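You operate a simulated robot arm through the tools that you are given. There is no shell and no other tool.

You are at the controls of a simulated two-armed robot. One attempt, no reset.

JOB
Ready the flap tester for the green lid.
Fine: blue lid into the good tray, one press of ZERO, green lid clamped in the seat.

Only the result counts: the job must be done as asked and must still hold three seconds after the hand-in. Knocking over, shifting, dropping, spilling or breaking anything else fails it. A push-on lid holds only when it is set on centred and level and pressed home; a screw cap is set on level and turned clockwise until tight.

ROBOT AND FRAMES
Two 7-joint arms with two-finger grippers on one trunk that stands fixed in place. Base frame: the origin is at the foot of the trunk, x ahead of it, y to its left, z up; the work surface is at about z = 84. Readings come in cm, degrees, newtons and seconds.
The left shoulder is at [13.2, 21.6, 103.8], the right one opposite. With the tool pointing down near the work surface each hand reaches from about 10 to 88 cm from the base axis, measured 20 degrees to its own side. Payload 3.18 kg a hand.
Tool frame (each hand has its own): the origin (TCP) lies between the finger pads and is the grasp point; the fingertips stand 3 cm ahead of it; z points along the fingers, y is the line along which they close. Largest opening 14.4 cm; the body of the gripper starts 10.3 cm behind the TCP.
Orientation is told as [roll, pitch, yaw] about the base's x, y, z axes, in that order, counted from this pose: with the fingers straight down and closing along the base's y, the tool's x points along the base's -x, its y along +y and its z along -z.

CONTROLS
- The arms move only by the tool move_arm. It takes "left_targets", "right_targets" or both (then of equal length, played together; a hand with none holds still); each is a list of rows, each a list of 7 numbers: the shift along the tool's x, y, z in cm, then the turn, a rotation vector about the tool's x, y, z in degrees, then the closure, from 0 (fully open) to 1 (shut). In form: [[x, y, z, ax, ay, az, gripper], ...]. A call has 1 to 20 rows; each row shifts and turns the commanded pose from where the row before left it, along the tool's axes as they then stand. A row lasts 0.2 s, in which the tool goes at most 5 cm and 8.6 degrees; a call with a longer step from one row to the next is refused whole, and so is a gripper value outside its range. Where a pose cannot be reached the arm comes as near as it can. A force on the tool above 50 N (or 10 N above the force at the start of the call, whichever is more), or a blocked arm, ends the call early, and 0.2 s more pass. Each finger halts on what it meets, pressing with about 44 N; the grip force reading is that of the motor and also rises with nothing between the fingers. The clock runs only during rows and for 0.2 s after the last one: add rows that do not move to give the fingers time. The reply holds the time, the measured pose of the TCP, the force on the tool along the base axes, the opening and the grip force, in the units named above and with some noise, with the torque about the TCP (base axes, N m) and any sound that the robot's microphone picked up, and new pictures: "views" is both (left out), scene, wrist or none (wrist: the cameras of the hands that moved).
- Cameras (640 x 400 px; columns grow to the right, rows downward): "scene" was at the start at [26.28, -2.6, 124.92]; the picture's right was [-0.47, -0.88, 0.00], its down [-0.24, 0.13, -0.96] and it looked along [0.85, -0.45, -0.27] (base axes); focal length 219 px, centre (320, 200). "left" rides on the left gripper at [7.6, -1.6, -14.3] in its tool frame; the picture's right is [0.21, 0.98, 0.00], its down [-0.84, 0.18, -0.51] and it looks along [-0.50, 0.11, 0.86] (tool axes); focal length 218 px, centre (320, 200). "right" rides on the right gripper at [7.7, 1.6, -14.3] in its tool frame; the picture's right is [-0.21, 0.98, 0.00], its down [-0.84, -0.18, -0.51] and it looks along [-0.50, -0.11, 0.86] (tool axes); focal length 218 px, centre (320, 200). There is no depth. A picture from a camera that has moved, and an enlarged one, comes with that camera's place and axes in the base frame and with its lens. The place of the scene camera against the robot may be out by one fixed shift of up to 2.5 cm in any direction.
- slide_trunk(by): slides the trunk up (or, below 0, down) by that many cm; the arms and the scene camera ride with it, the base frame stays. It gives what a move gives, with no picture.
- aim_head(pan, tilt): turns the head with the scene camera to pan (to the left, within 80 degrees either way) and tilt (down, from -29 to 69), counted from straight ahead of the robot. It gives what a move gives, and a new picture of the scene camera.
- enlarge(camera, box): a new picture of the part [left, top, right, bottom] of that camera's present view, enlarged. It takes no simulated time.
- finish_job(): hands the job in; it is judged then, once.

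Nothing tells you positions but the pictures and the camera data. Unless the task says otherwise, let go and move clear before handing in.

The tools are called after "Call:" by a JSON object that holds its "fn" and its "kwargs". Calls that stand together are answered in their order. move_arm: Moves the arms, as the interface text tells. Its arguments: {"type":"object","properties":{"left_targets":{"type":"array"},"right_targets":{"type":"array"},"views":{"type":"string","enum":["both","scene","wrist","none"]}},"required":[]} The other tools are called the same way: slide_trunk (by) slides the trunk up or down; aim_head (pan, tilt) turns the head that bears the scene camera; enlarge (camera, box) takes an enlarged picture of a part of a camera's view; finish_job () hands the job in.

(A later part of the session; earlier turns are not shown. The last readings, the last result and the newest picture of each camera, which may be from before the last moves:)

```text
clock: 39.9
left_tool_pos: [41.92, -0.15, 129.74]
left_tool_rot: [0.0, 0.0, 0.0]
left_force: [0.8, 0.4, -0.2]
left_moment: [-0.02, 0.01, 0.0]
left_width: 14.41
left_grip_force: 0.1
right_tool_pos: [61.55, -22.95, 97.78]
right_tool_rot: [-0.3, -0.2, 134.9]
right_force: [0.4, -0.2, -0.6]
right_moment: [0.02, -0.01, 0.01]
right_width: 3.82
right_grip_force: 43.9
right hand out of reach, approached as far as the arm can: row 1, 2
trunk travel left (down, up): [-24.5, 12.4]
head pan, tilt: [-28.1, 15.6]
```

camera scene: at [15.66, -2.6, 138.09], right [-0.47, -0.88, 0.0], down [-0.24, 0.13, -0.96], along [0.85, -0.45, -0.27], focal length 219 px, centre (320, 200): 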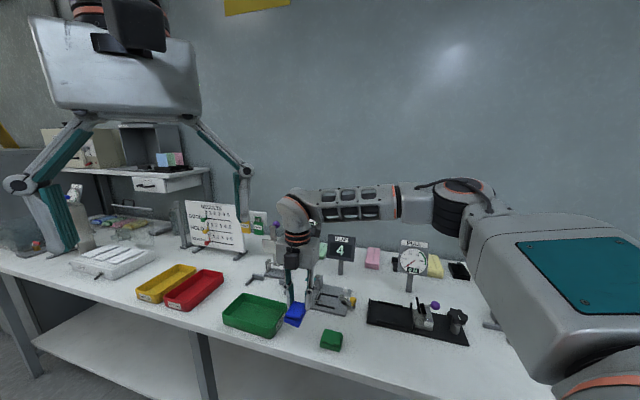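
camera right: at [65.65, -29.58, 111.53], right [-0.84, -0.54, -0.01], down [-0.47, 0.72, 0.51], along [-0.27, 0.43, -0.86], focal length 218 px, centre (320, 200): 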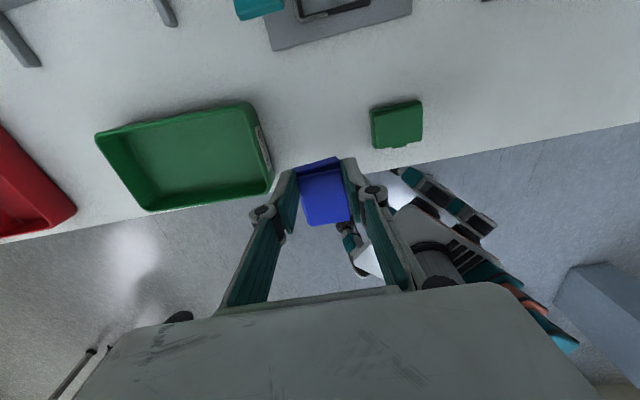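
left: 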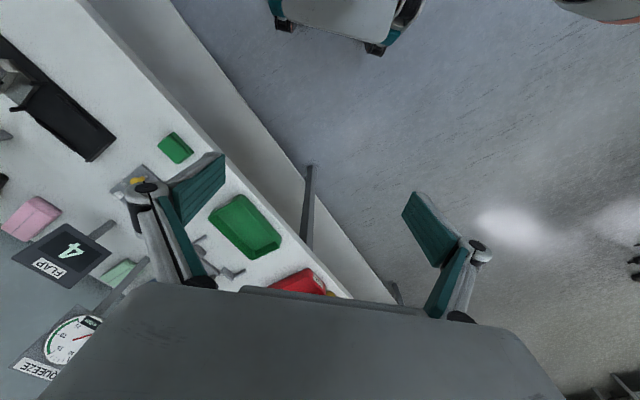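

The boundary runs perpendicular to the forearm, so the upper arm is at a limit in this elbow-out posture. I'll try re-approaching from an extended pose: back right, then forward (high, clear of the display), then left.

Call:
{"fn": "move_arm", "kwargs": {"right_targets": [[2.74, 2.56, -2.55, 0, 0, 0, 0.8], [2.74, 2.56, -2.55, 0, 0, 0, 0.8], [2.74, 2.56, -2.55, 0, 0, 0, 0.8], [2.74, 2.56, -2.55, 0, 0, 0, 0.8], [2.83, -2.83, 0, 0, 0, 0, 0.8], [2.83, -2.83, 0, 0, 0, 0, 0.8], [2.83, -2.83, 0, 0, 0, 0, 0.8], [2.83, -2.83, 0, 0, 0, 0, 0.8], [0, 0, 0, 0, 0, 0, 0.8]], "views": "scene"}}

```text
clock: 41.9
left_tool_pos: [41.7, -0.11, 129.77]
left_tool_rot: [-0.1, -0.1, 0.1]
left_force: [-0.6, 0.8, 0.3]
left_moment: [0.01, -0.01, 0.01]
left_width: 14.39
left_grip_force: 0.0
right_tool_pos: [69.7, -39.42, 106.77]
right_tool_rot: [-0.3, 0.0, 134.9]
right_force: [-0.4, 0.0, -0.3]
right_moment: [-0.01, -0.03, -0.01]
right_width: 3.82
right_grip_force: 43.9
right hand out of reach, approached as far as the arm can: row 6, 7, 8
trunk travel left (down, up): [-24.5, 12.4]
head pan, tilt: [-28.1, 15.6]
camera scene: at [15.55, -2.53, 138.12], right [-0.47, -0.88, 0.0], down [-0.24, 0.13, -0.96], along [0.85, -0.45, -0.27], focal length 219 px, centre (320, 200)
```

scene: 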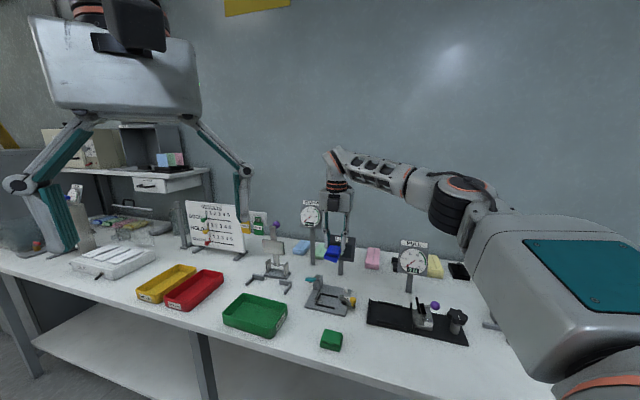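

The elbow is staying put while the wrist swings around it. I'll look at both arms' postures with the head camera to understand what's limiting.

Call:
{"fn": "aim_head", "kwargs": {"pan": -75, "tilt": 10}}

Call:
{"fn": "aim_head", "kwargs": {"pan": 30, "tilt": -10}}

```text
clock: 43.0
left_tool_pos: [41.97, -0.09, 129.74]
left_tool_rot: [-0.1, 0.0, 0.0]
left_force: [0.0, 0.0, 0.5]
left_moment: [-0.02, 0.0, -0.04]
left_width: 14.38
left_grip_force: 0.1
right_tool_pos: [69.7, -39.44, 106.67]
right_tool_rot: [-0.3, -0.1, 134.9]
right_force: [-0.3, 0.1, -0.5]
right_moment: [0.02, -0.04, 0.0]
right_width: 3.81
right_grip_force: 43.1
trunk travel left (down, up): [-24.5, 12.4]
head pan, tilt: [-75.0, 10.0]
camera scene: at [9.83, -7.17, 138.99], right [-0.97, -0.26, 0.0], down [-0.05, 0.17, -0.98], along [0.26, -0.95, -0.17], focal length 219 px, centre (320, 200)
```

scene: 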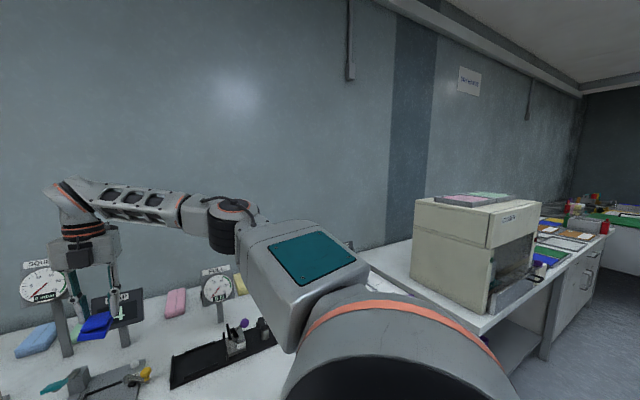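

```text
clock: 44.9
left_tool_pos: [41.79, -0.2, 129.8]
left_tool_rot: [0.0, 0.0, 0.0]
left_force: [0.7, 1.2, 0.4]
left_moment: [0.0, -0.03, 0.0]
left_width: 14.43
left_grip_force: 0.0
right_tool_pos: [69.73, -39.52, 106.65]
right_tool_rot: [-0.3, -0.1, 134.9]
right_force: [-0.1, -0.5, -1.0]
right_moment: [-0.01, 0.01, 0.03]
right_width: 3.84
right_grip_force: 44.0
trunk travel left (down, up): [-24.5, 12.4]
head pan, tilt: [30.0, -10.0]
camera scene: at [14.72, 6.02, 142.12], right [0.5, -0.87, 0.0], down [0.15, 0.09, -0.98], along [0.85, 0.49, 0.17], focal length 219 px, centre (320, 200)
```

scene: 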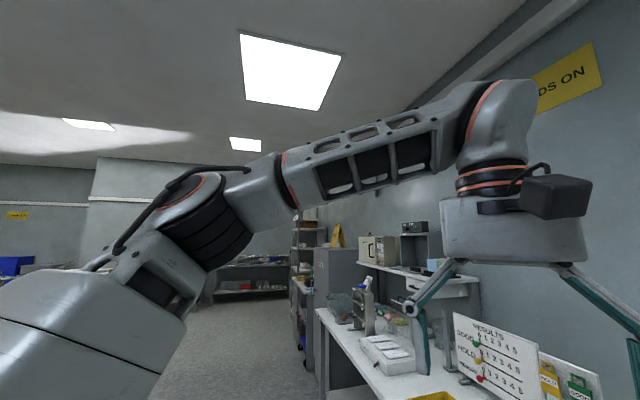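

Geometry suggests leaning back (trunk up) actually hurts reach to the front-left, and the earlier failure was from the hand being too high. I'll return the hand to a comfortable spot, high, before lowering the trunk back in small steps; also re-aiming the head at the bench.

Call:
{"fn": "move_arm", "kwargs": {"right_targets": [[-1.25, 2.2, -2.0, 0, 0, 7.5, 0.8], [-1.25, 2.2, -2.0, 0, 0, 0, 0.8], [-1.25, 2.2, -2.0, 0, 0, 0, 0.8], [-1.25, 2.2, -2.0, 0, 0, 0, 0.8], [0, 0, 0, 0, 0, 7.5, 0.8], [0, 0, 0, 0, 0, 7.5, 0.8], [0, 0, 0, 0, 0, 7.5, 0.8], [0, 0, 0, 0, 0, 7.5, 0.8], [0, 0, 0, 0, 0, 7.5, 0.8], [0, 0, 0, 0, 0, 0, 0.8]], "views": "none"}}

Call:
{"fn": "aim_head", "kwargs": {"pan": -28, "tilt": 22}}

```text
clock: 47.1
left_tool_pos: [41.9, -0.17, 129.66]
left_tool_rot: [0.1, 0.0, 0.1]
left_force: [-0.4, -0.2, -0.3]
left_moment: [-0.02, 0.0, 0.0]
left_width: 14.4
left_grip_force: 0.0
right_tool_pos: [59.67, -41.42, 114.73]
right_tool_rot: [-0.2, -0.1, 89.8]
right_force: [0.1, 0.2, -0.4]
right_moment: [0.02, 0.0, 0.0]
right_width: 3.82
right_grip_force: 44.0
trunk travel left (down, up): [-24.5, 12.4]
head pan, tilt: [30.0, -10.0]
```

```text
clock: 48.3
left_tool_pos: [41.88, -0.22, 129.75]
left_tool_rot: [0.0, 0.0, 0.0]
left_force: [0.1, -0.5, 0.9]
left_moment: [-0.03, -0.02, 0.03]
left_width: 14.42
left_grip_force: 0.0
right_tool_pos: [59.59, -41.2, 114.69]
right_tool_rot: [-0.1, -0.2, 89.9]
right_force: [1.0, 0.5, -0.7]
right_moment: [0.0, -0.02, 0.01]
right_width: 3.81
right_grip_force: 44.3
trunk travel left (down, up): [-24.5, 12.4]
head pan, tilt: [-28.0, 22.0]
camera scene: at [15.61, -2.54, 137.05], right [-0.47, -0.88, 0.0], down [-0.33, 0.18, -0.93], along [0.82, -0.43, -0.37], focal length 219 px, centre (320, 200)
```

scene: 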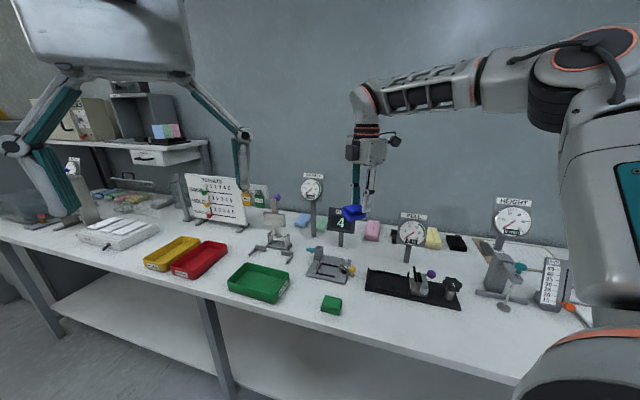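

Comfortable pose at (59.6, -41.2, 114.7). Lowering the trunk a little first, checking how the hands follow.

Call:
{"fn": "slide_trunk", "kwargs": {"by": -3}}

```text
clock: 49.1
left_tool_pos: [41.6, -0.3, 126.97]
left_tool_rot: [-0.1, -0.2, 0.0]
left_force: [-0.3, 0.7, 0.8]
left_moment: [-0.02, -0.06, 0.01]
left_width: 14.38
left_grip_force: 0.1
right_tool_pos: [59.5, -41.25, 111.79]
right_tool_rot: [-0.2, -0.3, 89.9]
right_force: [-0.9, 0.0, 0.2]
right_moment: [0.01, -0.06, 0.0]
right_width: 3.84
right_grip_force: 43.7
trunk travel left (down, up): [-21.5, 15.4]
head pan, tilt: [-28.0, 22.0]
```

The hand followed exactly (-3 cm, level). Continuing down to the original trunk height.

Call:
{"fn": "slide_trunk", "kwargs": {"by": -9}}

```text
clock: 50.3
left_tool_pos: [41.6, -0.11, 117.94]
left_tool_rot: [-0.1, -0.2, -0.1]
left_force: [-0.3, 0.0, 1.2]
left_moment: [0.0, -0.09, -0.03]
left_width: 14.42
left_grip_force: 0.0
right_tool_pos: [59.56, -41.31, 102.85]
right_tool_rot: [-0.3, -0.2, 89.9]
right_force: [-1.1, 0.6, 0.4]
right_moment: [-0.02, -0.05, 0.02]
right_width: 3.82
right_grip_force: 44.1
trunk travel left (down, up): [-12.5, 24.4]
head pan, tilt: [-28.0, 22.0]
```

Back at the original trunk height, hand at (59.6, -41.3, 102.9). Now dropping to z≈95.5 (lid still well above everything) and moving left in front of the tester.

Call:
{"fn": "move_arm", "kwargs": {"right_targets": [[0, 0, 2.5, 0, 0, 0, 0.8], [0, 0, 2.5, 0, 0, 0, 0.8], [0, 0, 2.3, 0, 0, 0, 0.8], [-3, 0, 0, 0, 0, 0, 0.8], [-3, 0, 0, 0, 0, 0, 0.8], [-3, 0, 0, 0, 0, 0, 0.8], [-3, 0, 0, 0, 0, 0, 0.8], [-3, 0, 0, 0, 0, 0, 0.8], [0, 0, 0, 0, 0, 0, 0.8]], "views": "scene"}}

```text
clock: 52.3
left_tool_pos: [41.71, -0.11, 117.84]
left_tool_rot: [0.0, 0.0, 0.0]
left_force: [-0.5, 0.0, 0.6]
left_moment: [0.03, -0.02, -0.01]
left_width: 14.43
left_grip_force: 0.0
right_tool_pos: [59.73, -26.18, 95.48]
right_tool_rot: [-0.3, -0.2, 89.9]
right_force: [-0.2, 0.7, -0.2]
right_moment: [-0.01, -0.01, 0.05]
right_width: 3.81
right_grip_force: 44.5
trunk travel left (down, up): [-12.5, 24.4]
head pan, tilt: [-28.0, 22.0]
camera scene: at [26.2, -2.54, 123.89], right [-0.47, -0.88, 0.0], down [-0.33, 0.18, -0.93], along [0.82, -0.44, -0.37], focal length 219 px, centre (320, 200)
```

scene: 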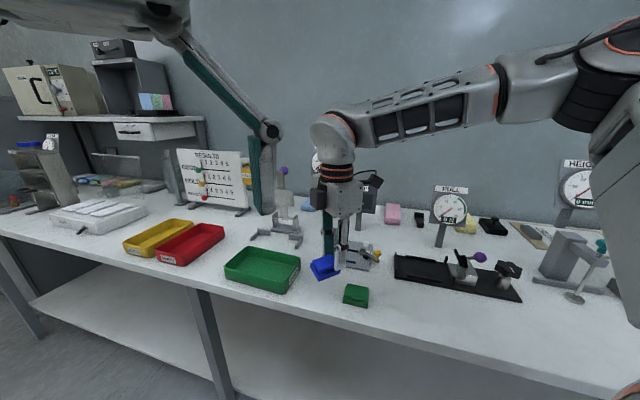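

No reach warning this time. Continuing diagonally toward the tray.

Call:
{"fn": "move_arm", "kwargs": {"right_targets": [[-2.1, -2.2, 0, 0, 0, 0, 0.8], [-2.1, -2.2, 0, 0, 0, 0, 0.8], [-2.1, -2.2, 0, 0, 0, 0, 0.8], [-2.1, -2.2, 0, 0, 0, 0, 0.8], [0, 0, 0, 0, 0, 0, 0.8]], "views": "both"}}

```text
clock: 53.5
left_tool_pos: [41.91, -0.24, 117.71]
left_tool_rot: [0.1, 0.1, 0.0]
left_force: [0.2, -0.6, 0.3]
left_moment: [0.04, 0.07, -0.02]
left_width: 14.39
left_grip_force: 0.0
right_tool_pos: [65.76, -21.59, 95.43]
right_tool_rot: [0.0, -0.2, 89.8]
right_force: [-0.5, -0.1, -0.2]
right_moment: [-0.02, -0.03, 0.0]
right_width: 3.84
right_grip_force: 43.8
right hand out of reach, approached as far as the arm can: row 3, 4
trunk travel left (down, up): [-12.5, 24.4]
head pan, tilt: [-28.0, 22.0]
camera scene: at [26.29, -2.55, 123.84], right [-0.47, -0.88, 0.0], down [-0.33, 0.18, -0.93], along [0.82, -0.44, -0.38], focal length 219 px, centre (320, 200)
camera right: at [64.23, -29.27, 109.73], right [-0.98, 0.21, 0.0], down [0.18, 0.84, 0.51], along [0.11, 0.5, -0.86], focal length 218 px, centre (320, 200)
```

scene: 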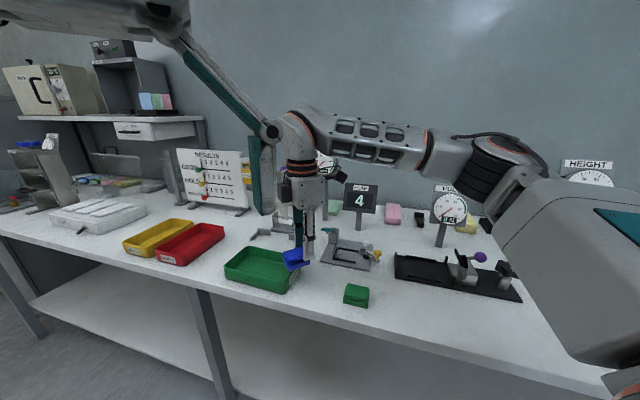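
right: 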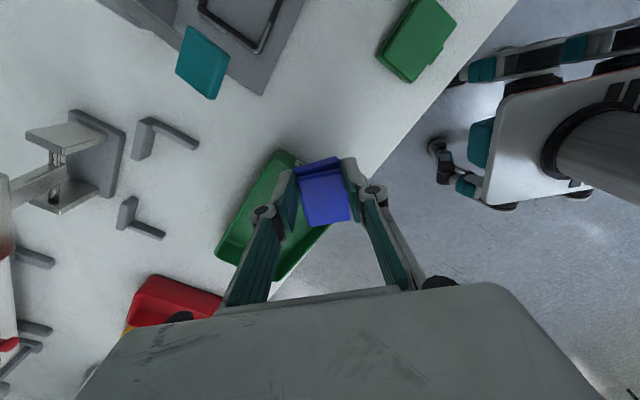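

The limit is now further out, at (65.8, -21.6); the arm needs about 5 cm more along the tray's long direction. A modest tilt of the hand (about 15°, fingertips toward the tray) covers that, so first I'll measure the tray precisely.

Call:
{"fn": "enlarge", "kwargs": {"camera": "scene", "box": [215, 220, 335, 300]}}

Call:
{"fn": "enlarge", "kwargs": {"camera": "right", "box": [200, 130, 380, 290]}}

```text
5.00 times, centred on (275, 260) of scene
camera zoom: at [26.29, -2.55, 123.84], right [-0.47, -0.88, 0.0], down [-0.33, 0.18, -0.93], along [0.82, -0.44, -0.38], focal length 1094 px, centre (545, -100)
```

zoom: 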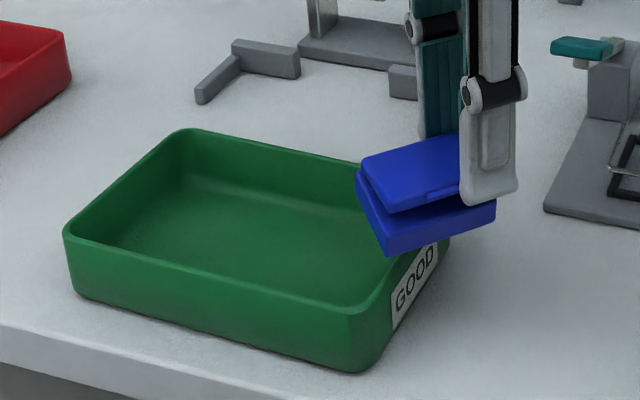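

```text
2.50 times, centred on (290, 210) of right
camera zoom: at [64.23, -29.27, 109.73], right [-0.98, 0.21, 0.0], down [0.18, 0.84, 0.51], along [0.11, 0.5, -0.86], focal length 546 px, centre (395, 175)
```

zoom: 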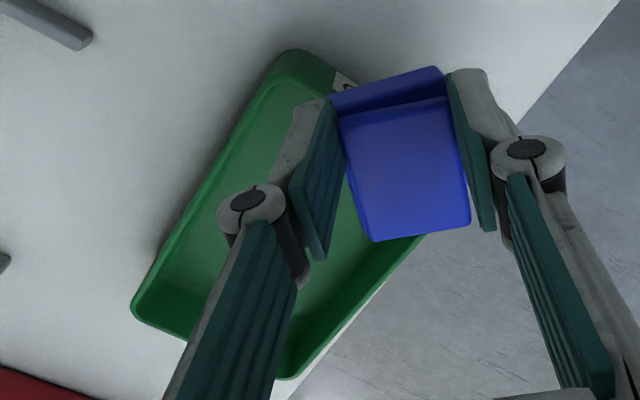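

The tray's inner space spans about 15.7 × 8.4 cm, centred at (73.3, -13.8). I'll back off slightly, return to yaw 45°, tilt 16° so the fingertips lean toward the tray, then move in above the rim.

Call:
{"fn": "move_arm", "kwargs": {"right_targets": [[1.9, 1.9, 0, 0, 0, 0, 0.8], [0, 0, 0, 0, 0, 7.5, 0.8], [0, 0, 0, 0, 0, 7.5, 0.8], [0, 0, 0, 0, 0, 7.5, 0.8], [0, 0, 0, 0, 0, 7.5, 0.8], [0, 0, 0, 0, 0, 7.5, 0.8], [0, 0, 0, 0, 0, 7.4, 0.8], [0, 0, 0, 0, -8, 0, 0.8], [0, 0, 0, 0, -8, 0, 0.8], [0, 0, 0, 0, 0, 0, 0.8]], "views": "scene"}}

```text
clock: 55.7
left_tool_pos: [41.89, -0.17, 117.69]
left_tool_rot: [0.0, 0.0, 0.0]
left_force: [0.2, 1.0, 0.7]
left_moment: [-0.02, 0.0, -0.02]
left_width: 14.4
left_grip_force: 0.1
right_tool_pos: [63.96, -23.56, 95.39]
right_tool_rot: [0.1, -16.2, 44.8]
right_force: [-0.4, -0.9, -0.2]
right_moment: [0.01, 0.0, -0.04]
right_width: 3.84
right_grip_force: 44.1
trunk travel left (down, up): [-12.5, 24.4]
head pan, tilt: [-28.0, 22.0]
camera scene: at [26.25, -2.55, 123.86], right [-0.47, -0.88, 0.0], down [-0.33, 0.18, -0.93], along [0.82, -0.44, -0.37], focal length 219 px, centre (320, 200)
```

scene: 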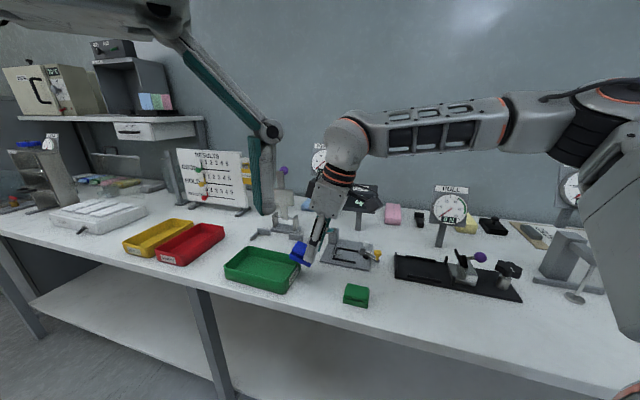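

Tilted and clear. Advancing into position over the tray.

Call:
{"fn": "move_arm", "kwargs": {"right_targets": [[-1.92, 0.07, 0.55, 0, 0, 0, 0.8], [-1.92, 0.07, 0.55, 0, 0, 0, 0.8], [-1.92, 0.08, 0.55, 0, 0, 0, 0.8], [-1.8, 0.08, 0.52, 0, 0, 0, 0.8], [0, 0, 0, 0, 0, 0, 0.8]], "views": "both"}}

Call:
{"fn": "enlarge", "kwargs": {"camera": "scene", "box": [215, 220, 335, 300]}}

Call:
{"fn": "enlarge", "kwargs": {"camera": "right", "box": [230, 120, 410, 280]}}

```text
clock: 56.9
left_tool_pos: [41.76, -0.21, 117.83]
left_tool_rot: [-0.1, -0.1, 0.0]
left_force: [0.2, 0.0, 0.1]
left_moment: [0.01, -0.03, 0.0]
left_width: 14.42
left_grip_force: 0.1
right_tool_pos: [68.98, -17.76, 95.51]
right_tool_rot: [0.1, -16.4, 45.0]
right_force: [0.0, 0.5, -0.4]
right_moment: [0.03, -0.02, 0.0]
right_width: 3.83
right_grip_force: 44.2
trunk travel left (down, up): [-12.5, 24.4]
head pan, tilt: [-28.0, 22.0]
camera scene: at [26.17, -2.54, 123.9], right [-0.47, -0.88, 0.0], down [-0.33, 0.18, -0.93], along [0.82, -0.44, -0.37], focal length 219 px, centre (320, 200)
camera right: at [60.03, -24.57, 107.08], right [-0.55, 0.83, 0.06], down [0.6, 0.34, 0.72], along [0.58, 0.43, -0.69], focal length 218 px, centre (320, 200)
```

scene: 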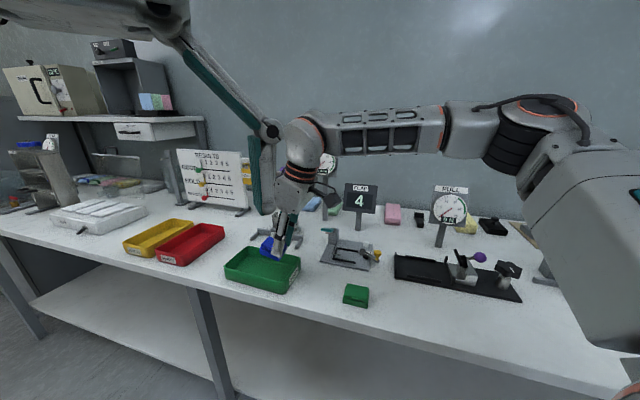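
right: 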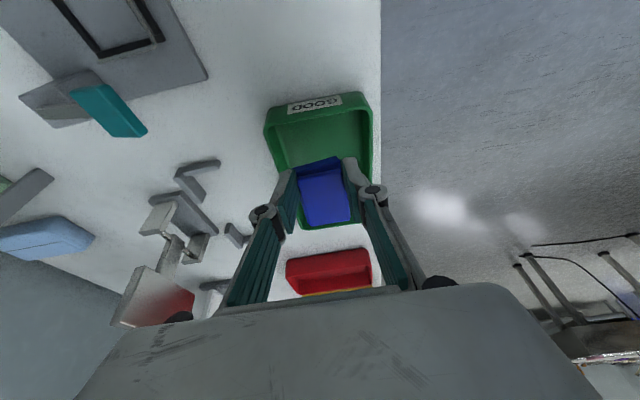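

```text
5.00 times, centred on (275, 260) of scene
camera zoom: at [26.17, -2.54, 123.9], right [-0.47, -0.88, 0.0], down [-0.33, 0.18, -0.93], along [0.82, -0.44, -0.37], focal length 1094 px, centre (545, -100)
```

zoom: 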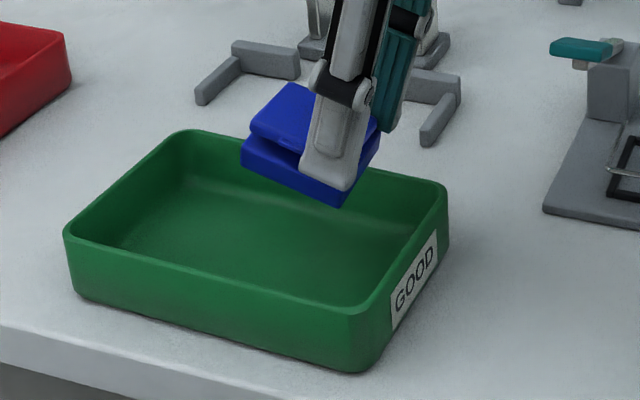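

```text
2.50 times, centred on (320, 200) of right
camera zoom: at [60.03, -24.57, 107.08], right [-0.55, 0.83, 0.06], down [0.6, 0.34, 0.72], along [0.58, 0.43, -0.69], focal length 546 px, centre (320, 200)
```

zoom: 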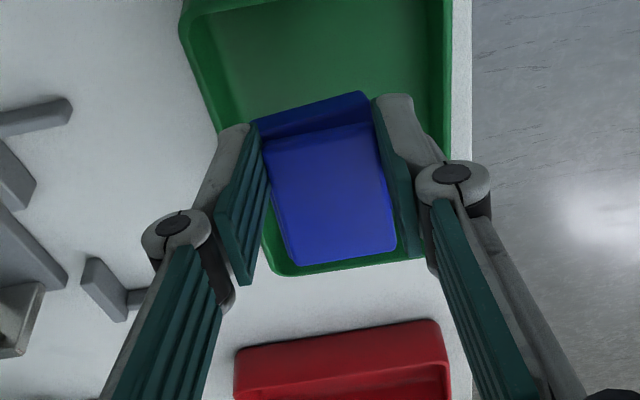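

The lid is over the tray, well centred. Moving 0.8 cm further in and descending toward the floor.

Call:
{"fn": "move_arm", "kwargs": {"right_targets": [[-0.77, 0, 0.22, 0, 0, 0, 0.8], [0.45, 0, 1.6, 0, 0, 0, 0.8], [0.45, 0, 1.6, 0, 0, 0, 0.8], [0.4, 0, 1.4, 0, 0, 0, 0.8], [0, 0, 0, 0, 0, 0, 0.8]], "views": "both"}}

Call:
{"fn": "enlarge", "kwargs": {"camera": "scene", "box": [215, 220, 335, 300]}}

Call:
{"fn": "enlarge", "kwargs": {"camera": "right", "box": [230, 100, 410, 260]}}

```text
clock: 58.1
left_tool_pos: [41.79, -0.09, 117.61]
left_tool_rot: [0.0, 0.0, -0.1]
left_force: [-0.3, 0.1, -1.0]
left_moment: [-0.01, 0.01, 0.0]
left_width: 14.39
left_grip_force: 0.1
right_tool_pos: [69.85, -17.36, 90.73]
right_tool_rot: [0.1, -16.3, 45.0]
right_force: [0.9, -0.1, 0.1]
right_moment: [0.05, 0.03, 0.01]
right_width: 3.85
right_grip_force: 44.2
trunk travel left (down, up): [-12.5, 24.4]
head pan, tilt: [-28.0, 22.0]
camera scene: at [26.22, -2.55, 123.88], right [-0.47, -0.88, 0.0], down [-0.33, 0.18, -0.93], along [0.82, -0.44, -0.37], focal length 219 px, centre (320, 200)
camera right: at [60.7, -24.1, 102.26], right [-0.55, 0.83, 0.06], down [0.6, 0.34, 0.72], along [0.58, 0.43, -0.69], focal length 218 px, centre (320, 200)
```

scene: 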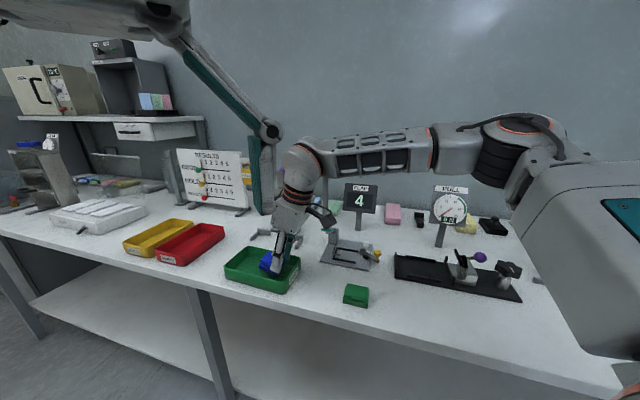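
right: 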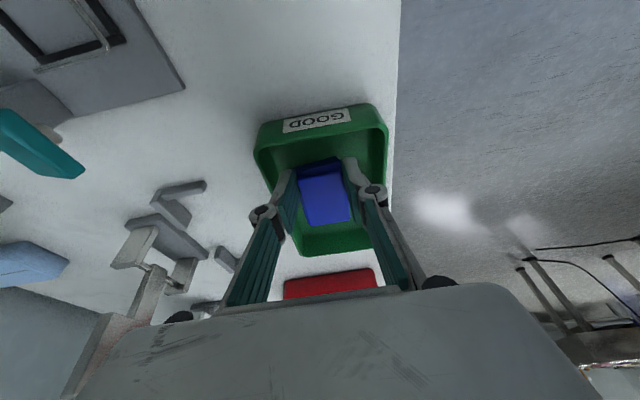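

```text
5.00 times, centred on (275, 260) of scene
camera zoom: at [26.22, -2.55, 123.88], right [-0.47, -0.88, 0.0], down [-0.33, 0.18, -0.93], along [0.82, -0.44, -0.37], focal length 1094 px, centre (545, -100)
```

zoom: 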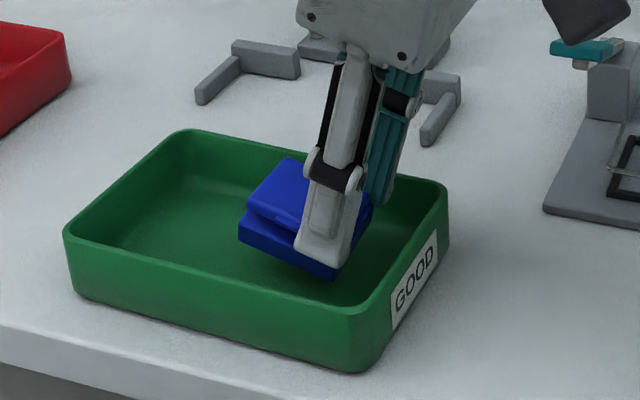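

```text
2.50 times, centred on (320, 180) of right
camera zoom: at [60.7, -24.1, 102.26], right [-0.55, 0.83, 0.06], down [0.6, 0.34, 0.72], along [0.58, 0.43, -0.69], focal length 546 px, centre (320, 250)
```

zoom: 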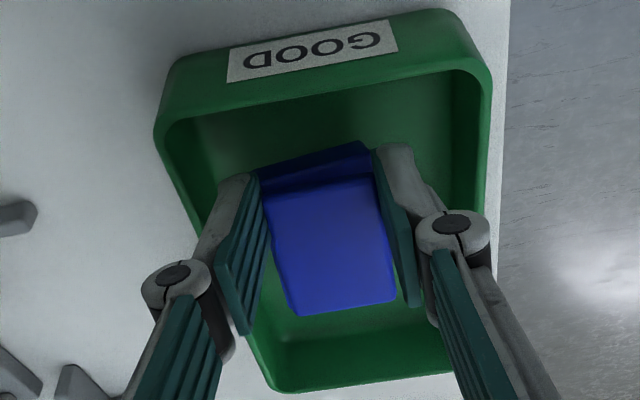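

Both fingers and lid are inside the tray. Lowering in small steps until the lid's low edge touches the floor.

Call:
{"fn": "move_arm", "kwargs": {"right_targets": [[0.083, 0, 0.288, 0, 0, 0, 0.8], [0.083, 0, 0.288, 0, 0, 0, 0.8], [0.083, 0, 0.288, 0, 0, 0, 0.8], [0.055, 0, 0.192, 0, 0, 0, 0.8], [0, 0, 0, 0, 0, 0, 0.8]], "views": "none"}}

Call:
{"fn": "enlarge", "kwargs": {"camera": "scene", "box": [215, 220, 335, 300]}}

```text
clock: 59.3
left_tool_pos: [41.94, -0.32, 117.67]
left_tool_rot: [0.0, 0.0, 0.0]
left_force: [0.6, 0.5, -0.4]
left_moment: [-0.03, 0.03, 0.0]
left_width: 14.41
left_grip_force: 0.0
right_tool_pos: [69.72, -17.23, 89.6]
right_tool_rot: [0.1, -16.3, 45.0]
right_force: [0.2, 0.5, -1.7]
right_moment: [-0.03, 0.01, 0.01]
right_width: 3.83
right_grip_force: 44.2
trunk travel left (down, up): [-12.5, 24.4]
head pan, tilt: [-28.0, 22.0]
```

```text
5.00 times, centred on (275, 260) of scene
camera zoom: at [26.23, -2.55, 123.87], right [-0.47, -0.88, 0.0], down [-0.33, 0.18, -0.93], along [0.82, -0.44, -0.37], focal length 1094 px, centre (545, -100)
```

zoom: 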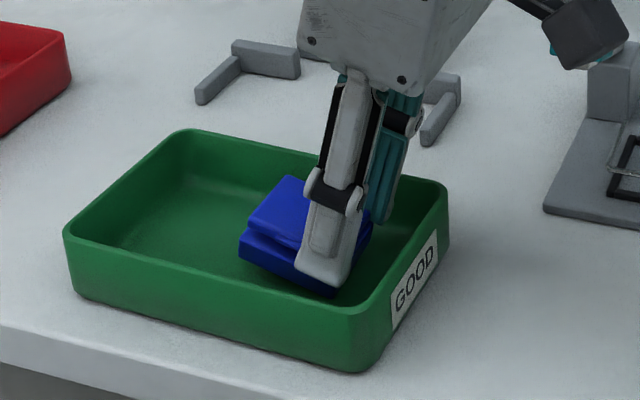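

No contact yet at z=89.6. Continuing in 0.2 cm steps.

Call:
{"fn": "move_arm", "kwargs": {"right_targets": [[0.055, 0, 0.192, 0, 0, 0, 0.8], [0.055, 0, 0.192, 0, 0, 0, 0.8], [0, 0, 0, 0, 0, 0, 0.8]], "views": "none"}}

Call:
{"fn": "move_arm", "kwargs": {"right_targets": [[0.055, 0, 0.192, 0, 0, 0, 0.8], [0, 0, 0, 0, 0, 0, 0.8]], "views": "none"}}

Call:
{"fn": "enlarge", "kwargs": {"camera": "scene", "box": [215, 220, 335, 300]}}

```text
clock: 60.1
left_tool_pos: [42.02, -0.25, 117.78]
left_tool_rot: [0.0, -0.1, -0.1]
left_force: [-0.2, 0.1, -0.3]
left_moment: [-0.05, -0.03, 0.0]
left_width: 14.38
left_grip_force: 0.1
right_tool_pos: [69.83, -17.27, 89.26]
right_tool_rot: [0.1, -16.2, 44.8]
right_force: [0.3, 0.4, 0.9]
right_moment: [-0.02, -0.01, 0.04]
right_width: 3.85
right_grip_force: 44.0
trunk travel left (down, up): [-12.5, 24.4]
head pan, tilt: [-28.0, 22.0]
```

```text
clock: 60.7
left_tool_pos: [41.92, -0.2, 117.7]
left_tool_rot: [0.0, 0.0, 0.0]
left_force: [-0.1, 0.3, 0.4]
left_moment: [0.0, 0.0, 0.0]
left_width: 14.42
left_grip_force: 0.1
right_tool_pos: [69.79, -17.14, 89.15]
right_tool_rot: [0.1, -16.3, 44.9]
right_force: [0.6, 0.1, 1.8]
right_moment: [-0.02, -0.08, 0.01]
right_width: 3.82
right_grip_force: 43.9
trunk travel left (down, up): [-12.5, 24.4]
head pan, tilt: [-28.0, 22.0]
```

```text
5.00 times, centred on (275, 260) of scene
camera zoom: at [26.22, -2.54, 123.88], right [-0.47, -0.88, 0.0], down [-0.33, 0.18, -0.93], along [0.82, -0.44, -0.37], focal length 1094 px, centre (545, -100)
```

zoom: 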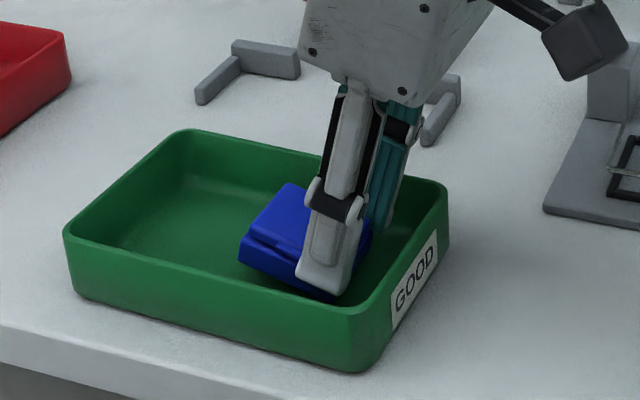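

Almost touching. Two more small steps, then release.

Call:
{"fn": "move_arm", "kwargs": {"right_targets": [[0.055, 0, 0.192, 0, 0, 0, 0.8], [0, 0, 0, 0, 0, 0, 0.8]], "views": "none"}}

Call:
{"fn": "move_arm", "kwargs": {"right_targets": [[0.055, 0, 0.192, 0, 0, 0, 0.8], [0, 0, 0, 0, 0, 0, 0.8]], "views": "none"}}

```text
clock: 61.3
left_tool_pos: [41.78, -0.14, 117.82]
left_tool_rot: [0.0, -0.1, 0.0]
left_force: [-0.3, -0.2, -0.2]
left_moment: [0.04, 0.02, 0.01]
left_width: 14.41
left_grip_force: 0.1
right_tool_pos: [69.76, -17.16, 89.04]
right_tool_rot: [0.0, -16.3, 44.9]
right_force: [0.4, -2.2, 7.8]
right_moment: [-0.08, -0.09, -0.02]
right_width: 3.79
right_grip_force: 43.9
trunk travel left (down, up): [-12.5, 24.4]
head pan, tilt: [-28.0, 22.0]
```

```text
clock: 61.9
left_tool_pos: [41.71, -0.16, 117.89]
left_tool_rot: [0.0, -0.1, -0.1]
left_force: [-0.9, 0.5, -1.1]
left_moment: [-0.01, 0.0, 0.0]
left_width: 14.4
left_grip_force: 0.1
right_tool_pos: [69.78, -17.15, 89.19]
right_tool_rot: [-0.1, -16.5, 45.0]
right_force: [1.3, -0.1, 16.1]
right_moment: [-0.07, -0.25, 0.0]
right_width: 3.83
right_grip_force: 44.4
trunk travel left (down, up): [-12.5, 24.4]
head pan, tilt: [-28.0, 22.0]
```

The lid's edge is on the tray floor (16 N). Easing pressure slightly and opening the fingers just enough.

Call:
{"fn": "move_arm", "kwargs": {"right_targets": [[-0.03, 0, -0.1, 0, 0, 0, 0.8], [0, 0, 0, 0, 0, 0, 0.72], [0, 0, 0, 0, 0, 0, 0.69], [0, 0, 0, 0, 0, 0, 0.66], [0, 0, 0, 0, 0, 0, 0.655], [0, 0, 0, 0, 0, 0, 0.655]], "views": "both"}}

Call:
{"fn": "enlarge", "kwargs": {"camera": "scene", "box": [215, 220, 335, 300]}}

Call:
{"fn": "enlarge", "kwargs": {"camera": "right", "box": [230, 100, 410, 260]}}

```text
clock: 63.3
left_tool_pos: [41.7, -0.19, 117.85]
left_tool_rot: [0.0, 0.1, 0.1]
left_force: [-0.5, 0.6, -0.4]
left_moment: [-0.02, 0.03, 0.05]
left_width: 14.39
left_grip_force: 0.1
right_tool_pos: [69.62, -17.22, 88.77]
right_tool_rot: [0.1, -16.2, 45.0]
right_force: [-0.5, -0.7, 11.0]
right_moment: [0.0, -0.04, -0.04]
right_width: 4.77
right_grip_force: 0.1
trunk travel left (down, up): [-12.5, 24.4]
head pan, tilt: [-28.0, 22.0]
camera scene: at [26.12, -2.54, 123.9], right [-0.47, -0.88, 0.0], down [-0.33, 0.18, -0.93], along [0.82, -0.44, -0.37], focal length 219 px, centre (320, 200)
camera right: at [60.57, -23.98, 100.38], right [-0.55, 0.83, 0.06], down [0.6, 0.34, 0.72], along [0.58, 0.43, -0.69], focal length 218 px, centre (320, 200)
```

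scene: 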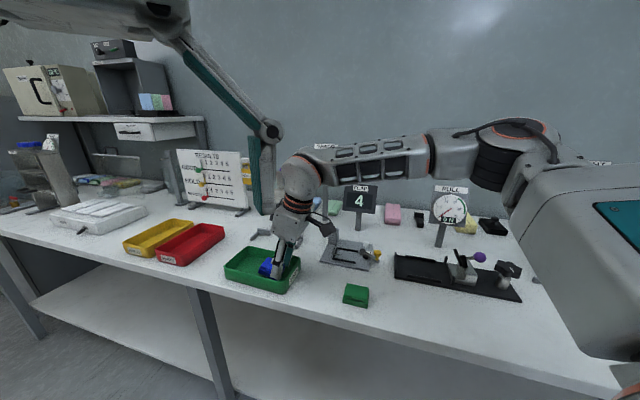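
right: 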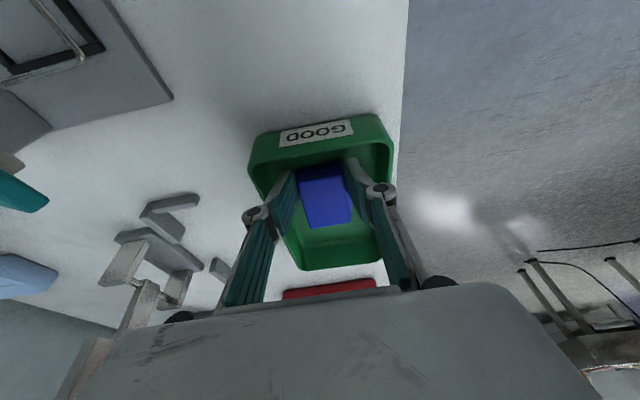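

```text
5.00 times, centred on (275, 260) of scene
camera zoom: at [26.12, -2.54, 123.9], right [-0.47, -0.88, 0.0], down [-0.33, 0.18, -0.93], along [0.82, -0.44, -0.37], focal length 1094 px, centre (545, -100)
```

zoom: 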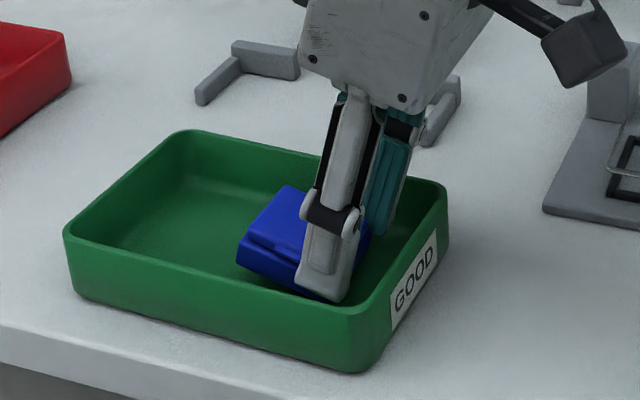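

```text
2.50 times, centred on (320, 180) of right
camera zoom: at [60.57, -23.98, 100.38], right [-0.55, 0.83, 0.06], down [0.6, 0.34, 0.72], along [0.58, 0.43, -0.69], focal length 546 px, centre (320, 250)
```

zoom: 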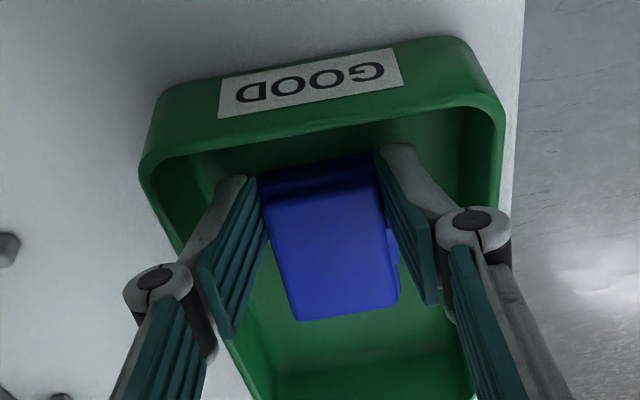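

The fingers are open to 4.8 cm but the lid still looks tilted, perhaps lightly wedged between them. Opening slightly more and raising the hand a little to let it settle.

Call:
{"fn": "move_arm", "kwargs": {"right_targets": [[-0.083, 0, -0.288, 0, 0, 0, 0.655], [0, 0, 0, 0, 0, 0, 0.63], [-0.083, 0, -0.288, 0, 0, 0, 0.62], [0, 0, 0, 0, 0, 0, 0.62]], "views": "none"}}

Call:
{"fn": "enlarge", "kwargs": {"camera": "scene", "box": [215, 220, 335, 300]}}

Call:
{"fn": "enlarge", "kwargs": {"camera": "right", "box": [230, 100, 410, 260]}}

```text
clock: 64.3
left_tool_pos: [41.85, -0.2, 117.61]
left_tool_rot: [0.0, 0.0, 0.1]
left_force: [0.1, -0.1, -0.7]
left_moment: [0.02, 0.0, 0.01]
left_width: 14.42
left_grip_force: 0.1
right_tool_pos: [69.81, -17.21, 89.43]
right_tool_rot: [0.2, -16.1, 45.0]
right_force: [-0.5, 0.6, 0.0]
right_moment: [0.0, -0.02, -0.01]
right_width: 5.48
right_grip_force: 0.1
trunk travel left (down, up): [-12.5, 24.4]
head pan, tilt: [-28.0, 22.0]
```

```text
5.00 times, centred on (275, 260) of scene
camera zoom: at [26.26, -2.55, 123.86], right [-0.47, -0.88, 0.0], down [-0.33, 0.18, -0.93], along [0.82, -0.44, -0.37], focal length 1094 px, centre (545, -100)
```

zoom: 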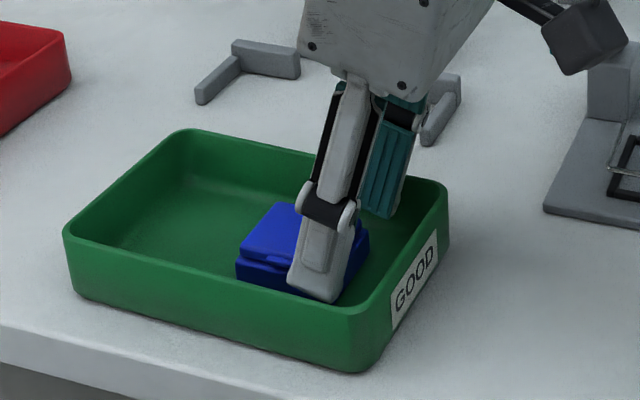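

```text
2.50 times, centred on (320, 180) of right
camera zoom: at [60.72, -24.02, 100.87], right [-0.55, 0.83, 0.06], down [0.6, 0.34, 0.72], along [0.58, 0.43, -0.69], focal length 546 px, centre (320, 250)
```

zoom: 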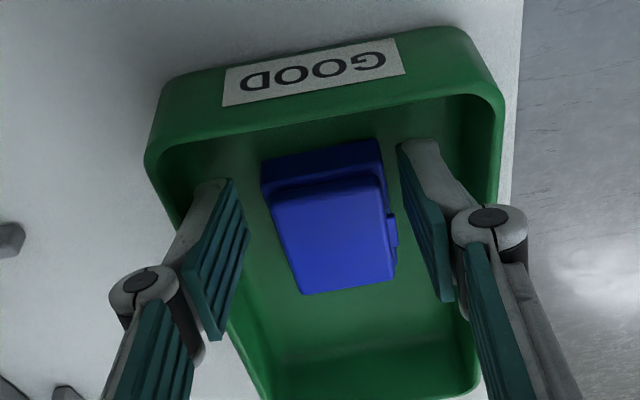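

The blue lid now lies flat inside the GOOD tray. Retreating along the finger axis, up and out.

Call:
{"fn": "move_arm", "kwargs": {"right_targets": [[0, 0, -1.5, 0, 0, 0, 0.62], [0, 0, -2.5, 0, 0, 0, 0.62], [0, 0, -3, 0, 0, 0, 0.62], [0, 0, -3, 0, 0, 0, 0.62], [0, 0, 0, 0, 0, 0, 0.62]], "views": "scene"}}

Call:
{"fn": "enlarge", "kwargs": {"camera": "scene", "box": [215, 220, 335, 300]}}

```text
clock: 65.5
left_tool_pos: [41.97, -0.18, 117.62]
left_tool_rot: [0.0, 0.0, -0.1]
left_force: [0.4, 0.1, -0.2]
left_moment: [0.01, 0.02, 0.03]
left_width: 14.41
left_grip_force: 0.0
right_tool_pos: [67.89, -19.21, 98.99]
right_tool_rot: [0.3, -16.0, 44.9]
right_force: [-0.3, 0.0, -0.7]
right_moment: [0.02, 0.02, 0.02]
right_width: 5.46
right_grip_force: 0.0
trunk travel left (down, up): [-12.5, 24.4]
head pan, tilt: [-28.0, 22.0]
camera scene: at [26.31, -2.56, 123.83], right [-0.47, -0.88, 0.0], down [-0.33, 0.18, -0.93], along [0.82, -0.44, -0.38], focal length 219 px, centre (320, 200)
```

scene: 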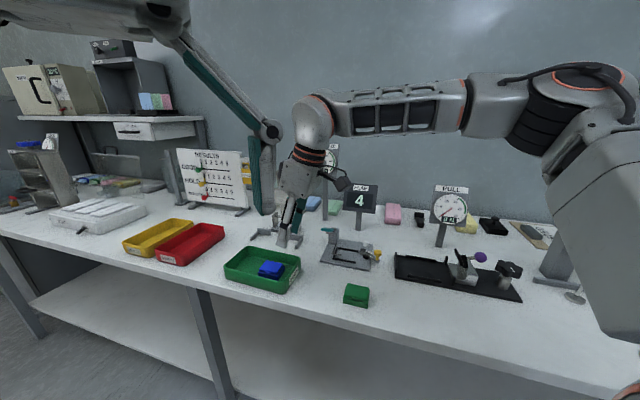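

```text
5.00 times, centred on (275, 260) of scene
camera zoom: at [26.31, -2.56, 123.83], right [-0.47, -0.88, 0.0], down [-0.33, 0.18, -0.93], along [0.82, -0.44, -0.38], focal length 1094 px, centre (545, -100)
```

zoom: 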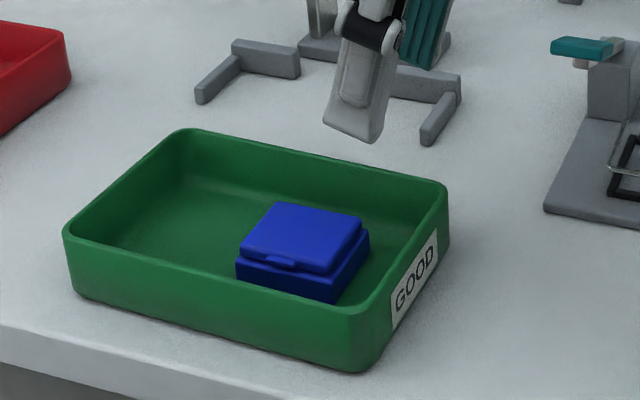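

The blue lid is resting flat in the GOOD tray. Next I'll back away, level the hand, close the fingers and head to the ZERO button.

Call:
{"fn": "move_arm", "kwargs": {"right_targets": [[3.0, 0, -0.86, 0, 0, 0, 0.7], [3.8, 0, -1.1, 0, 0, 0, 0.8], [3.8, 0, -1.1, 0, 0, 0, 1], [0, 0, 0, 0, 8, 0, 1], [0, 0, 0, 0, 8.2, 0, 1], [0, 0, 0, 0, 0, 0, 1]], "views": "scene"}}

```text
clock: 66.9
left_tool_pos: [41.87, -0.17, 117.9]
left_tool_rot: [0.1, -0.1, 0.0]
left_force: [-1.2, 0.3, 0.0]
left_moment: [-0.05, -0.02, 0.0]
left_width: 14.37
left_grip_force: 0.0
right_tool_pos: [60.13, -26.94, 99.15]
right_tool_rot: [0.0, 0.0, 45.0]
right_force: [-0.4, -0.7, 0.3]
right_moment: [-0.03, -0.01, -0.01]
right_width: 0.0
right_grip_force: 30.6
trunk travel left (down, up): [-12.5, 24.4]
head pan, tilt: [-28.0, 22.0]
camera scene: at [26.15, -2.54, 123.92], right [-0.47, -0.88, 0.0], down [-0.33, 0.18, -0.93], along [0.82, -0.44, -0.37], focal length 219 px, centre (320, 200)
```

scene: 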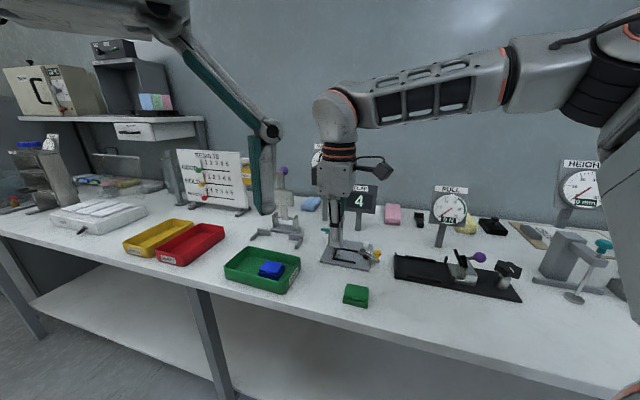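

Level at (60.1, -26.9, 99.2) with fingers closed. Moving over to above the ZERO button.

Call:
{"fn": "move_arm", "kwargs": {"right_targets": [[1.12, -3.86, -0.3, 0, 0, 0, 1], [1.12, -3.86, 0, 0, 0, 0, 1], [1.12, -3.86, 0, 0, 0, 0, 1], [1.12, -3.86, 0, 0, 0, 0, 1], [1.13, -3.84, 0, 0, 0, 0, 1], [0, 0, 2, 0, 0, 0, 1], [0, 0, 2, 0, 0, 0, 1], [0, 0, 0, 0, 0, 0, 1]], "views": "both"}}

Call:
{"fn": "enlarge", "kwargs": {"camera": "right", "box": [230, 90, 410, 230]}}

Call:
{"fn": "enlarge", "kwargs": {"camera": "scene", "box": [310, 180, 420, 280]}}

```text
clock: 68.7
left_tool_pos: [41.93, -0.18, 117.79]
left_tool_rot: [0.0, -0.1, 0.0]
left_force: [0.5, 0.5, -0.5]
left_moment: [-0.01, -0.04, -0.03]
left_width: 14.43
left_grip_force: 0.2
right_tool_pos: [69.78, -44.58, 95.34]
right_tool_rot: [0.1, 0.1, 45.0]
right_force: [0.1, 0.4, -0.2]
right_moment: [0.0, -0.04, -0.03]
right_width: 0.0
right_grip_force: 30.2
trunk travel left (down, up): [-12.5, 24.4]
head pan, tilt: [-28.0, 22.0]
camera scene: at [26.2, -2.54, 123.89], right [-0.47, -0.88, 0.0], down [-0.33, 0.18, -0.93], along [0.82, -0.44, -0.37], focal length 219 px, centre (320, 200)
camera right: at [63.29, -48.79, 109.52], right [-0.54, 0.84, 0.0], down [0.72, 0.47, 0.51], along [0.42, 0.28, -0.86], focal length 218 px, centre (320, 200)
```

scene: 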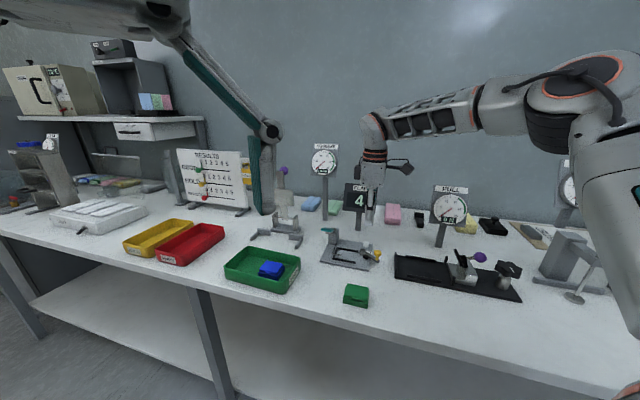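
right: 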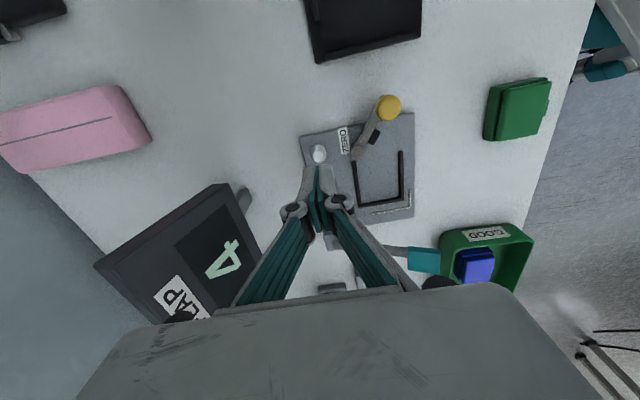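

```text
2.86 times, centred on (320, 160) of right
camera zoom: at [63.29, -48.79, 109.52], right [-0.54, 0.84, 0.0], down [0.72, 0.47, 0.51], along [0.42, 0.28, -0.86], focal length 624 px, centre (320, 314)
```

zoom: 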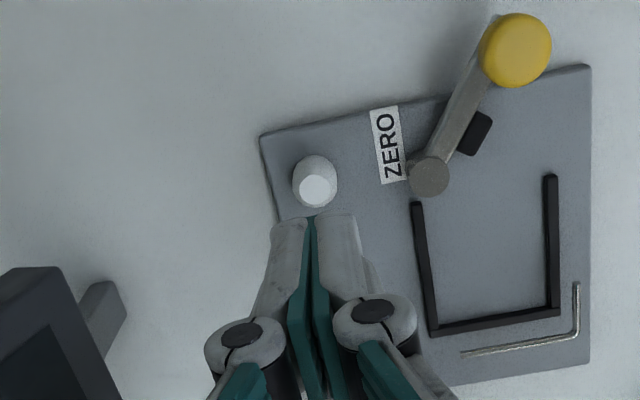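

```text
4.00 times, centred on (365, 230) of scene
camera zoom: at [26.2, -2.54, 123.89], right [-0.47, -0.88, 0.0], down [-0.33, 0.18, -0.93], along [0.82, -0.44, -0.37], focal length 875 px, centre (140, 80)
```

zoom: 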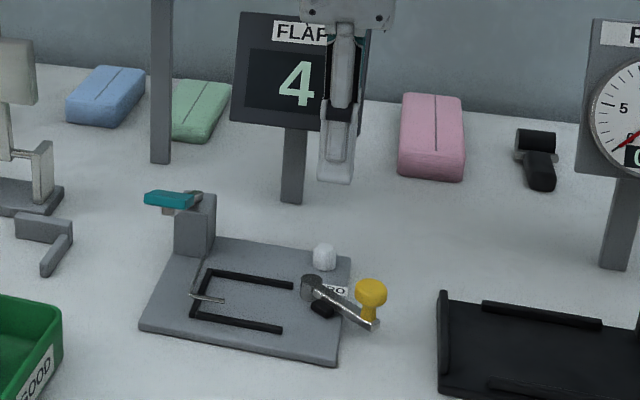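

The closed fingertips line up with the button. Descending to just above it.

Call:
{"fn": "move_arm", "kwargs": {"right_targets": [[0, 0, 1.6, 0, 0, 0, 1], [0, 0, 1.6, 0, 0, 0, 1], [0, 0, 1.0, 0, 0, 0, 1], [0, 0, 0, 0, 0, 0, 1]], "views": "none"}}

Call:
{"fn": "enlarge", "kwargs": {"camera": "right", "box": [230, 90, 410, 230]}}

Call:
{"fn": "enlarge", "kwargs": {"camera": "scene", "box": [310, 180, 420, 280]}}

```text
clock: 69.7
left_tool_pos: [41.86, -0.3, 117.76]
left_tool_rot: [-0.1, -0.1, -0.1]
left_force: [-0.1, -1.1, -0.2]
left_moment: [0.0, 0.01, 0.01]
left_width: 14.41
left_grip_force: 0.2
right_tool_pos: [69.68, -44.61, 91.1]
right_tool_rot: [0.1, 0.0, 45.0]
right_force: [0.0, 0.1, 0.2]
right_moment: [0.01, 0.03, -0.07]
right_width: 0.0
right_grip_force: 30.7
trunk travel left (down, up): [-12.5, 24.4]
head pan, tilt: [-28.0, 22.0]
```

```text
2.86 times, centred on (320, 160) of right
camera zoom: at [63.19, -48.82, 105.31], right [-0.54, 0.84, 0.0], down [0.72, 0.47, 0.51], along [0.42, 0.28, -0.86], focal length 624 px, centre (320, 314)
```

zoom: 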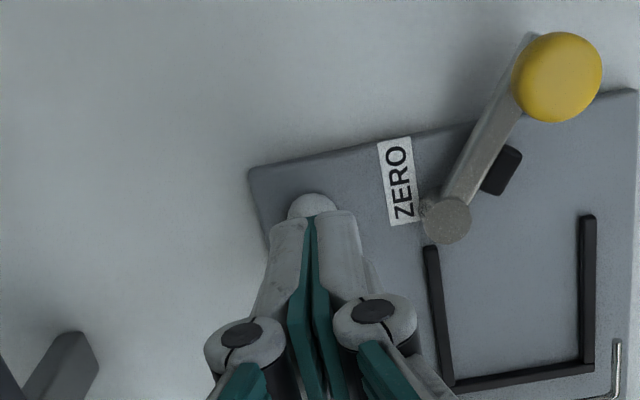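

```text
4.00 times, centred on (365, 230) of scene
camera zoom: at [26.22, -2.54, 123.88], right [-0.47, -0.88, 0.0], down [-0.33, 0.18, -0.93], along [0.82, -0.44, -0.37], focal length 875 px, centre (140, 80)
```

zoom: 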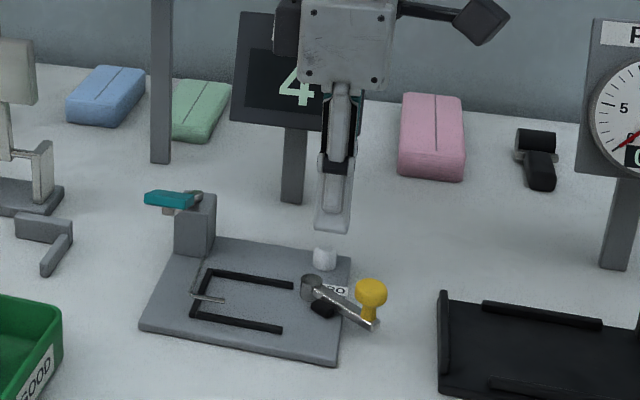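

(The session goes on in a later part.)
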